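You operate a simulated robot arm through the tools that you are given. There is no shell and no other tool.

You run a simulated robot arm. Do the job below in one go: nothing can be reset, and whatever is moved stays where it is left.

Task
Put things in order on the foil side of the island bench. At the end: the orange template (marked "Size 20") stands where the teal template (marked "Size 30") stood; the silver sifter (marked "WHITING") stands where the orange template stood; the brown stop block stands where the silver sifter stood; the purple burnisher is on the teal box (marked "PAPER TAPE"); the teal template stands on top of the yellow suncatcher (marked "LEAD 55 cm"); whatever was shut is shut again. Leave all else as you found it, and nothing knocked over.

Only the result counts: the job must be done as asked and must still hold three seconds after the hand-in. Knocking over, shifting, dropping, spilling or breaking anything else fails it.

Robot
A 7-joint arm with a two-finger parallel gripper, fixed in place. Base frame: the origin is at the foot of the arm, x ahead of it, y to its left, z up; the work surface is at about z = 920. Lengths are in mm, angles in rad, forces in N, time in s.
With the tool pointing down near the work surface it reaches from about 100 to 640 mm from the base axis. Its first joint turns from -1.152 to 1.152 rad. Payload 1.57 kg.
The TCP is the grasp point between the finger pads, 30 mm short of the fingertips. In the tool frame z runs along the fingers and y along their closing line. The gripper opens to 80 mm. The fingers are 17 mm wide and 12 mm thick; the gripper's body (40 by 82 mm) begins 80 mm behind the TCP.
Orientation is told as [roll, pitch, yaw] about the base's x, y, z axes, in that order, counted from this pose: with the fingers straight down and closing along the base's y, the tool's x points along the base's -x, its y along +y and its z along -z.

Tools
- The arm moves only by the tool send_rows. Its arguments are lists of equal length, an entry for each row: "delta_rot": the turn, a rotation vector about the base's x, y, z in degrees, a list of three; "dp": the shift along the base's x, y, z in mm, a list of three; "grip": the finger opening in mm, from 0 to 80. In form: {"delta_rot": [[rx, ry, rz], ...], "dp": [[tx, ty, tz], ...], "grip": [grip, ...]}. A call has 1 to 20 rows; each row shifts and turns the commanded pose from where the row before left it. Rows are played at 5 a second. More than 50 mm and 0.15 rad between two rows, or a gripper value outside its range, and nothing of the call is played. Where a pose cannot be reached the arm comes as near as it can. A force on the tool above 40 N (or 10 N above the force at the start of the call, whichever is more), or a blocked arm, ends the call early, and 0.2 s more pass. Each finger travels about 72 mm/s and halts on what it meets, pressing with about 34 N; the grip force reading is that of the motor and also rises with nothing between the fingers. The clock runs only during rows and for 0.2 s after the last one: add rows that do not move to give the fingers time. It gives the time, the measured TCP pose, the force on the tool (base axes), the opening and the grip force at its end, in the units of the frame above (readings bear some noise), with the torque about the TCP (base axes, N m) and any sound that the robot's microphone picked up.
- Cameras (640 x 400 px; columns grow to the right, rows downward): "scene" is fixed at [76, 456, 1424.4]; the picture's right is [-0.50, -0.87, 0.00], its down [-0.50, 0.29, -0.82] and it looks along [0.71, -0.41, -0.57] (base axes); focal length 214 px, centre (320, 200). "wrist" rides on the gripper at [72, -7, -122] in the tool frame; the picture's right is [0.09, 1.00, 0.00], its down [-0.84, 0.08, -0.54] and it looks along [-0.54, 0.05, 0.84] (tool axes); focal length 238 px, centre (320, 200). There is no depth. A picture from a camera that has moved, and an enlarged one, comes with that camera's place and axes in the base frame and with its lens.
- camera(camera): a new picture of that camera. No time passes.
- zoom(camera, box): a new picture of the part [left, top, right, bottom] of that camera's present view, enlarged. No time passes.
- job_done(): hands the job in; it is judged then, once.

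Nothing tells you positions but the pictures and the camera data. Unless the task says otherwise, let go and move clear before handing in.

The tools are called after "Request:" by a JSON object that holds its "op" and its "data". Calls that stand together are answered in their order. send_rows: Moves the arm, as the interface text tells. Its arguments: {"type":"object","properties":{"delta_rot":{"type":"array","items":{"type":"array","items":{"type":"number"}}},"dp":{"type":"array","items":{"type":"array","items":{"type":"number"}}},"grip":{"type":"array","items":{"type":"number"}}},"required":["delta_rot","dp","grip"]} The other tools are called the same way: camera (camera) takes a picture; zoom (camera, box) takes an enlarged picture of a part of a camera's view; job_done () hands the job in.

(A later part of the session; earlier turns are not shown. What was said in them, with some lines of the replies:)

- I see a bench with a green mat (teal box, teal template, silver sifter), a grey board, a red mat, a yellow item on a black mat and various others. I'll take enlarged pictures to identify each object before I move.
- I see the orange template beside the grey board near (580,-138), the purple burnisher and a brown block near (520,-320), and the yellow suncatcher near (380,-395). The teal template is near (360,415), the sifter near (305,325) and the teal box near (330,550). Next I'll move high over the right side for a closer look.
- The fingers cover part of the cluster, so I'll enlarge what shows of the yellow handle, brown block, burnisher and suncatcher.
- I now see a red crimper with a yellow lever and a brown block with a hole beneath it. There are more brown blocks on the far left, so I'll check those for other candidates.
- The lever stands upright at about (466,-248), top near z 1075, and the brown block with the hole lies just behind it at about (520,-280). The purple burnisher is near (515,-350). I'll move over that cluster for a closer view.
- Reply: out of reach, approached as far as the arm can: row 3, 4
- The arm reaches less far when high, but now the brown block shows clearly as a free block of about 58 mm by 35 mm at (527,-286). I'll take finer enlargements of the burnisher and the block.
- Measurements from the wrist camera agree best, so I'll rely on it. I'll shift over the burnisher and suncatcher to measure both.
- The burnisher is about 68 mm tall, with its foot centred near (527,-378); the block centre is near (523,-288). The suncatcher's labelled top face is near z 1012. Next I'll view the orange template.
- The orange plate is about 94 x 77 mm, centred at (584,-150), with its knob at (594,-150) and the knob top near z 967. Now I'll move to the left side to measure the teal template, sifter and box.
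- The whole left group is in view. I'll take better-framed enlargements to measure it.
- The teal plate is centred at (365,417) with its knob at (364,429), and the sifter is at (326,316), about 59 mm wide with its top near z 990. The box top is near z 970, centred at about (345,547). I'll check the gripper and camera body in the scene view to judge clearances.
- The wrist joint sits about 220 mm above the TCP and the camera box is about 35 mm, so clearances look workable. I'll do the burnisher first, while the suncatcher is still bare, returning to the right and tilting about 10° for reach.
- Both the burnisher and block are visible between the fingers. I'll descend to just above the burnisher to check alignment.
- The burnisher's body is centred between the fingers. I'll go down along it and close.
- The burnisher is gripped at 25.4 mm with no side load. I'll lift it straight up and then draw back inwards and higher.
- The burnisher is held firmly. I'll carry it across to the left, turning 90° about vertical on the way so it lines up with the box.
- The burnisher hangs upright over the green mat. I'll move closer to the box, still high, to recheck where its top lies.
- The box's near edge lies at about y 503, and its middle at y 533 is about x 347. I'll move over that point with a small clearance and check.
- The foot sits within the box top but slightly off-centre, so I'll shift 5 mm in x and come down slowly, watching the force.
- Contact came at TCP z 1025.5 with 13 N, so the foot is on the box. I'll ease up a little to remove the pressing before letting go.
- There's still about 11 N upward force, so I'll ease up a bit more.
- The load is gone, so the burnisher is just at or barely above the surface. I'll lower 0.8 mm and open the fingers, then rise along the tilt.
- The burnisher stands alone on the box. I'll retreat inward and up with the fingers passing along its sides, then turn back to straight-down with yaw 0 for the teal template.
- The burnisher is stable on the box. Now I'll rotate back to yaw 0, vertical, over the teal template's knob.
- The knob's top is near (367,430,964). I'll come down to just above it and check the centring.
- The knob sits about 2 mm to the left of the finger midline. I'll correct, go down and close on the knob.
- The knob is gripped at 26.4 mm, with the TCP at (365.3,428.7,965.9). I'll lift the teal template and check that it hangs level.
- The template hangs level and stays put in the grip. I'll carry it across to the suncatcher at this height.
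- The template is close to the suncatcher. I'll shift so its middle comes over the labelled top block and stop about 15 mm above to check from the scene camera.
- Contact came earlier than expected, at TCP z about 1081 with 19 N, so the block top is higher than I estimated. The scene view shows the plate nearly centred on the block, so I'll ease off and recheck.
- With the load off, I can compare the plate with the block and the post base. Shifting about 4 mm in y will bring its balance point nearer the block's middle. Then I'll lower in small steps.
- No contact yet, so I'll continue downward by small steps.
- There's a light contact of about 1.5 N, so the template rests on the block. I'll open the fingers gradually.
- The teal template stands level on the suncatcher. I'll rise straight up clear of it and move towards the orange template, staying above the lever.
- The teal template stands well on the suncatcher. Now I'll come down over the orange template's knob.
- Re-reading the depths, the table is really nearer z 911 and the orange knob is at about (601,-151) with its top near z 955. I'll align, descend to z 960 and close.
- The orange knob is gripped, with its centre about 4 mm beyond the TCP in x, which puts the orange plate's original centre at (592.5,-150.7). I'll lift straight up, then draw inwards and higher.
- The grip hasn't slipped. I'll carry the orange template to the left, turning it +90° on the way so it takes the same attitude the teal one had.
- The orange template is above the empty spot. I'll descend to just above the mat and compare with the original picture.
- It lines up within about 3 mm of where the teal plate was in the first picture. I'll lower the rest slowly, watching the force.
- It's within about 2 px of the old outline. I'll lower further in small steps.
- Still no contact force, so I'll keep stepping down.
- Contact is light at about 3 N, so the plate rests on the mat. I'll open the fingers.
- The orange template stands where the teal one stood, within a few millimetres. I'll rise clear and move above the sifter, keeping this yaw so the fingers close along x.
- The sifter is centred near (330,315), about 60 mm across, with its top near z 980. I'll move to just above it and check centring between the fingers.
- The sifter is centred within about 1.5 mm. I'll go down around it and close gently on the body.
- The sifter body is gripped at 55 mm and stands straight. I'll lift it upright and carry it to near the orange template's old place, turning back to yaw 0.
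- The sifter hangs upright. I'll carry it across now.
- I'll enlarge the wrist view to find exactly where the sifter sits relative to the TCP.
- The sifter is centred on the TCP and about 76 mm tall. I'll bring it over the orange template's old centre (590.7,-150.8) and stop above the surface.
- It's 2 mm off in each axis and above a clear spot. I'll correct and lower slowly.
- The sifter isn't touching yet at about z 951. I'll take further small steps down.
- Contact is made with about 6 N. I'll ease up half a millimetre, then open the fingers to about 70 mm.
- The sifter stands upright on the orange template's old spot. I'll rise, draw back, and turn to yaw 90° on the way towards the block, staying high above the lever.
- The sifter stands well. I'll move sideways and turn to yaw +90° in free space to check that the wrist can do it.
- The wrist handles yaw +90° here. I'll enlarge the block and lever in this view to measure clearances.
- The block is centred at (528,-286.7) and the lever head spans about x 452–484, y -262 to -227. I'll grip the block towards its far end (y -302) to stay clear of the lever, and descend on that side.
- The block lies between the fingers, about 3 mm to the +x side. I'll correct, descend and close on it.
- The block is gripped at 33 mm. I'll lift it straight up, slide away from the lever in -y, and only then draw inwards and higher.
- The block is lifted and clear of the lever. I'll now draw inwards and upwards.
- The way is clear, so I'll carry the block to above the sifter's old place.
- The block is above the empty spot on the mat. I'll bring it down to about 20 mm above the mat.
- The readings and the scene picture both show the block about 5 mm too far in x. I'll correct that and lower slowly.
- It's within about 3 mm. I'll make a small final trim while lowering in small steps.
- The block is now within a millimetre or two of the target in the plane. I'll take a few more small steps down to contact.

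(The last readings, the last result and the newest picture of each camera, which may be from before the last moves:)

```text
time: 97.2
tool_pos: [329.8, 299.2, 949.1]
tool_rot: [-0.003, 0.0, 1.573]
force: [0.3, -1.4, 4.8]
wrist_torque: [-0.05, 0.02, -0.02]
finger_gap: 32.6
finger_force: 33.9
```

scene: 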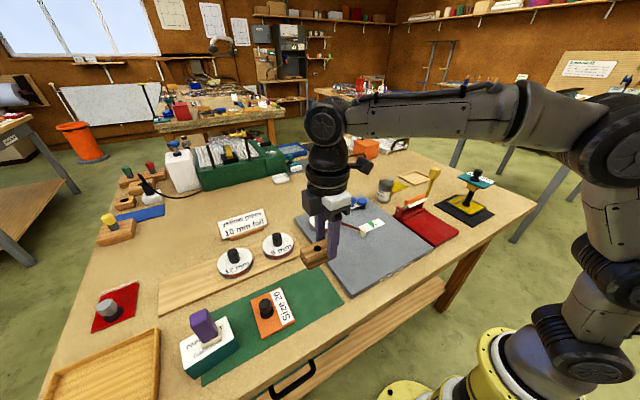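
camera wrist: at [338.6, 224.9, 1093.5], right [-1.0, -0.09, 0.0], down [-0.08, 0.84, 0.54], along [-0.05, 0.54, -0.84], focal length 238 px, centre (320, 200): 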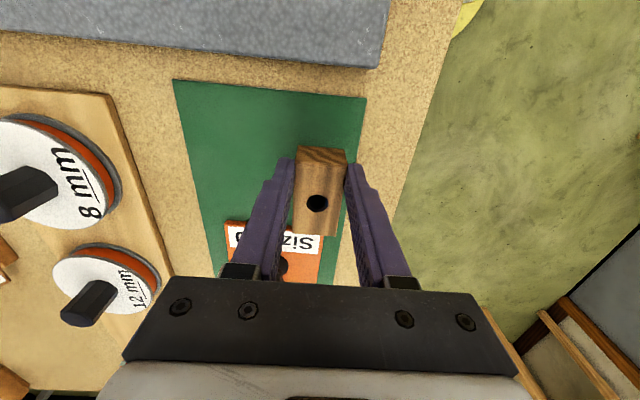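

The block touches the mat with about 5 N. I'll open the fingers and then rise.

Request:
{"op": "send_rows", "data": {"delta_rot": [[0, 0, 0], [0, 0, 0], [0, 0, 0], [0, 0, 0], [0, 0, 0], [0, 0, 0]], "dp": [[0, 0, 0.3], [0, 0, 0], [0, 0, 0], [0, 0, 0], [0, 0, 0], [0, 0, 0]], "grip": [20, 35, 44, 54, 56, 56]}}

Request:
{"op": "camera", "data": {"camera": "wrist"}}

Request:
{"op": "zoom", "data": {"camera": "scene", "box": [220, 240, 360, 340]}}

```text
time: 98.6
tool_pos: [330.0, 299.4, 949.1]
tool_rot: [0.0, 0.0, 1.571]
force: [0.0, -0.8, -0.7]
wrist_torque: [0.01, 0.0, 0.0]
finger_gap: 56.1
finger_force: 0.1
```

```text
taken
camera wrist: at [335.9, 225.8, 1070.1], right [-1.0, -0.09, 0.0], down [-0.08, 0.84, 0.54], along [-0.05, 0.54, -0.84], focal length 238 px, centre (320, 200)
```

wrist: 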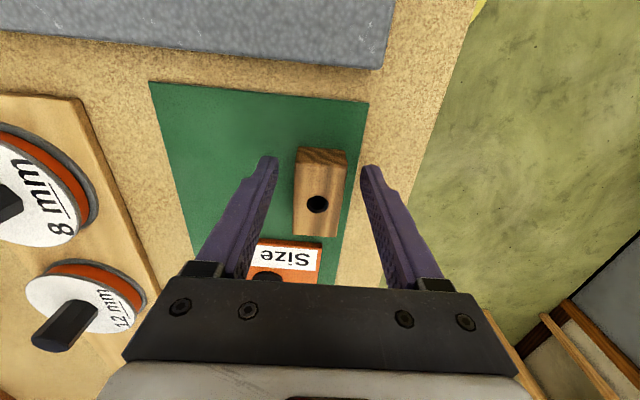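

```text
4.00 times, centred on (290, 290) of scene
camera zoom: at [76.0, 456.0, 1424.4], right [-0.5, -0.87, 0.0], down [-0.5, 0.29, -0.82], along [0.71, -0.41, -0.57], focal length 858 px, centre (440, -160)
```

zoom: 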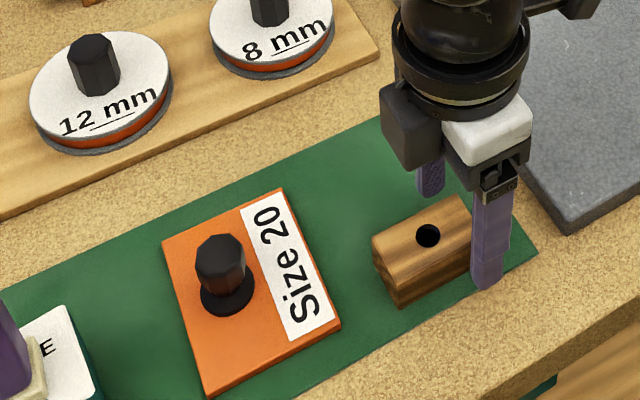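

The block stands on the mat where the sifter was, at about (330,315). I'll rise straight up and move to a neutral position for a full check.

Request:
{"op": "send_rows", "data": {"delta_rot": [[0, 0, 0], [0, 0, 0], [0, 0, 0], [0, 0, 0], [0, 0, 0], [0, 0, -7.5], [0, 0, -7.5], [0, 0, -7.5], [0, 0, -7.5], [0, 0, -7.5], [0, 0, -7.5], [0, 0, -7.5], [0, 0, -7.5], [0, 0, -7.5], [0, 0, -7.5], [0, 0, -7.5], [0, 0, -7.5], [0, 0, 0]], "dp": [[0, 0, 20], [0, 0, 40], [0, 0, 45], [0, 0, 45], [0, 0, 45], [0, -30, 15], [0, -30, 15], [0, -30, 15], [0, -30, 15], [0, -30, 15], [0, -30, 15], [0, -30, 15], [0, -30, 0], [0, -30, 0], [0, -30, 0], [0, -20, 0], [0, -10, 0], [0, 0, 0]], "grip": [56, 56, 56, 56, 56, 56, 56, 56, 56, 56, 56, 56, 56, 56, 60, 70, 80, 80]}}

Request:
{"op": "camera", "data": {"camera": "scene"}}

Request:
{"op": "camera", "data": {"camera": "wrist"}}

Request:
{"op": "zoom", "data": {"camera": "scene", "box": [160, 240, 360, 400]}}

Request:
{"op": "zoom", "data": {"camera": "scene", "box": [290, 150, 510, 290]}}

```text
time: 102.4
tool_pos: [330.4, -32.4, 1248.1]
tool_rot: [0.001, -0.001, -0.002]
force: [-0.3, 0.3, 0.0]
wrist_torque: [0.02, 0.01, -0.03]
finger_gap: 79.9
finger_force: 0.1
```

```text
taken
```

scene: 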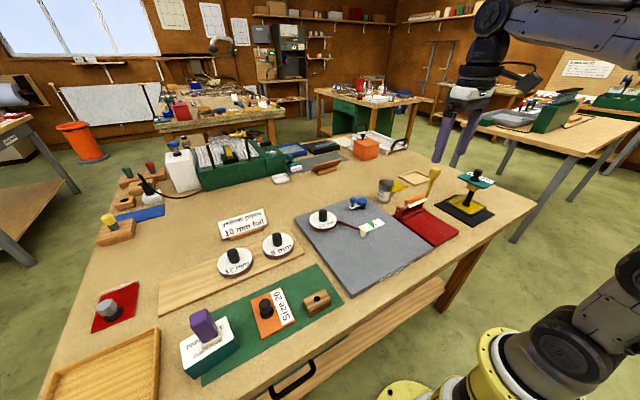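

```text
taken
camera wrist: at [257.8, -39.2, 1369.4], right [-0.09, 1.0, 0.0], down [0.84, 0.08, 0.54], along [0.54, 0.05, -0.84], focal length 238 px, centre (320, 200)
```

wrist: 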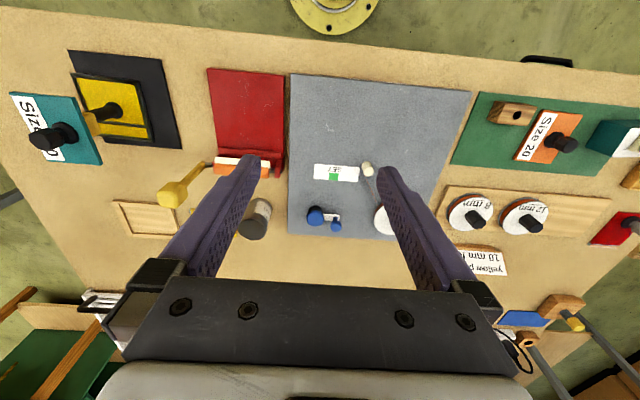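

```text
2.50 times, centred on (260, 320) of scene
camera zoom: at [76.0, 456.0, 1424.4], right [-0.5, -0.87, 0.0], down [-0.5, 0.29, -0.82], along [0.71, -0.41, -0.57], focal length 536 px, centre (470, -100)
```

zoom: 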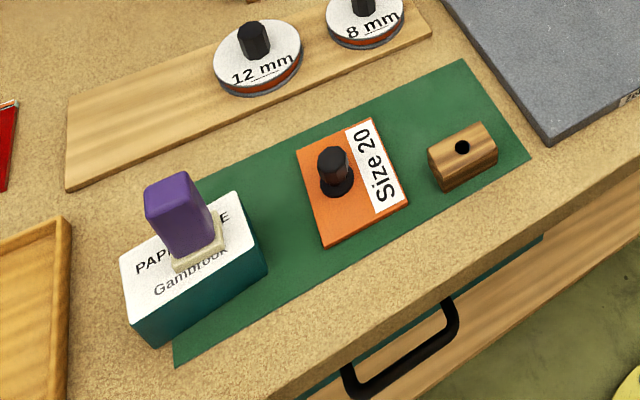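

```text
2.86 times, centred on (400, 220) of scene
camera zoom: at [76.0, 456.0, 1424.4], right [-0.5, -0.87, 0.0], down [-0.5, 0.29, -0.82], along [0.71, -0.41, -0.57], focal length 613 px, centre (91, 143)
```

zoom: 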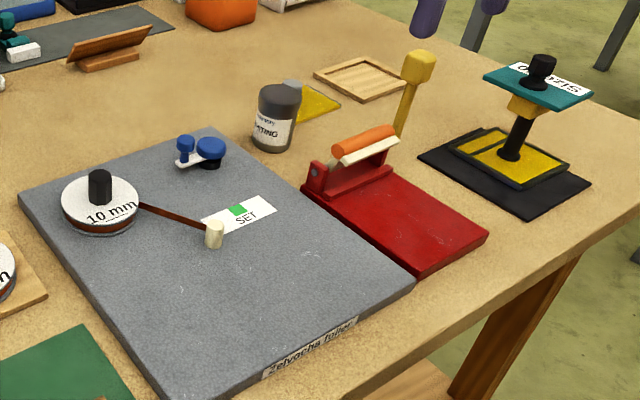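

Everything appears in place: the burnisher is on the box, the teal template on the suncatcher, and the lever, drawer and other items are unchanged. To verify the sifter's spot, I'll look again from the same pose I used to measure the orange template.

Request:
{"op": "send_rows", "data": {"delta_rot": [[0, 0, 0], [0, 0, 0], [0, 0, 0], [0, 0, 0], [0, 0, 0], [0, 0, 0]], "dp": [[27, -22, -19], [27, -22, -19], [27, -22, -19], [27, -22, -19], [27, -22, -19], [0, 0, 0]], "grip": [80, 80, 80, 80, 80, 80]}}

Request:
{"op": "camera", "data": {"camera": "wrist"}}

Request:
{"op": "zoom", "data": {"camera": "wrist", "box": [240, 130, 400, 230]}}

Request:
{"op": "zoom", "data": {"camera": "scene", "box": [370, 160, 450, 220]}}

```text
time: 103.8
tool_pos: [461.9, -140.1, 1154.1]
tool_rot: [-0.001, -0.002, 0.0]
force: [0.7, 0.2, -1.0]
wrist_torque: [-0.01, -0.03, 0.01]
finger_gap: 80.1
finger_force: 0.1
```

```text
taken
camera wrist: at [389.6, -147.6, 1274.6], right [-0.09, 1.0, 0.0], down [0.84, 0.08, 0.54], along [0.54, 0.05, -0.84], focal length 238 px, centre (320, 200)
```

wrist: 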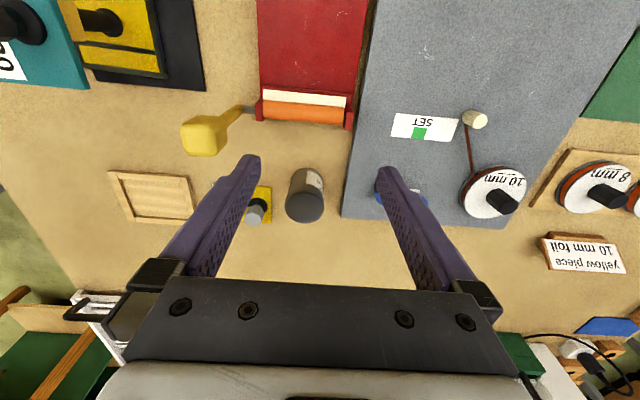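

```text
4.00 times, centred on (320, 180) of wrist
camera zoom: at [389.6, -147.6, 1274.6], right [-0.09, 1.0, 0.0], down [0.84, 0.08, 0.54], along [0.54, 0.05, -0.84], focal length 953 px, centre (320, 280)
```

zoom: 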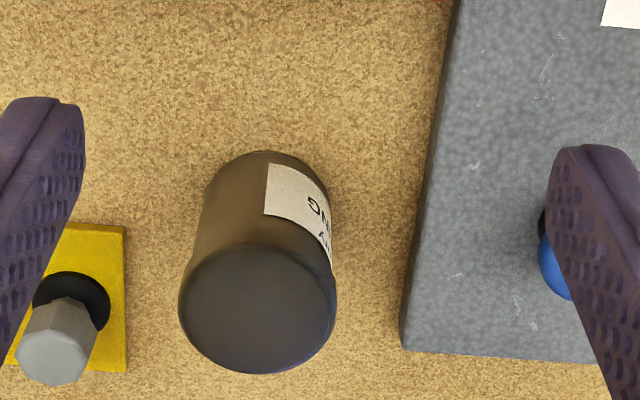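

```text
6.67 times, centred on (410, 190) of scene
camera zoom: at [76.0, 456.0, 1424.4], right [-0.5, -0.87, 0.0], down [-0.5, 0.29, -0.82], along [0.71, -0.41, -0.57], focal length 1430 px, centre (-280, 267)
```

zoom: 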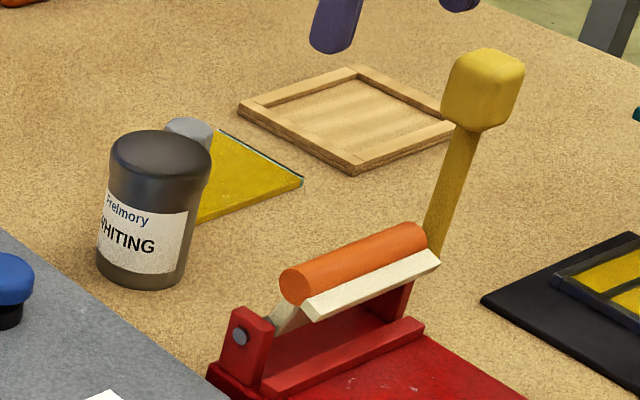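

I've checked everything from the same viewpoints as before:
- **Sifter:** at about (590,-152), within about 3 mm of the orange template's old centre.
- **Orange template and brown block:** on the spots the teal template and sifter left.
- **Burnisher and teal template:** the burnisher stands on the box and the teal template on the suncatcher.
- **Everything else:** the drawer, lever and neighbouring items are as found, and the arm is clear.

I'm handing in now.

Request:
{"op": "job_done", "data": {}}

```text
The job is handed in.
```

I've handed the job in, and everything you asked for is in place. Positions were checked from the pictures, and the gripper is empty and clear of the bench.

| Item | Where it stands now |
|---|---|
| Orange template ("Size 20") | Where the teal template stood, within a few mm and turned the same way |
| Silver sifter ("WHITING") | Where the orange template stood, within about 3 mm |
| Brown stop block | Where the silver sifter stood, within about 4 mm |
| Purple burnisher | Upright on the teal "PAPER TAPE" box |
| Teal template ("Size 30") | Level on the labelled top of the yellow suncatcher |

I took the brown stop block to be the small wooden block with a hole, next to the red crimper. It was the only loose brown block on the foil side; the other brown blocks are at the far left of the bench.

I didn't open the drawer, so it is still shut. Nothing was knocked over, and nothing else looks moved in the final pictures.
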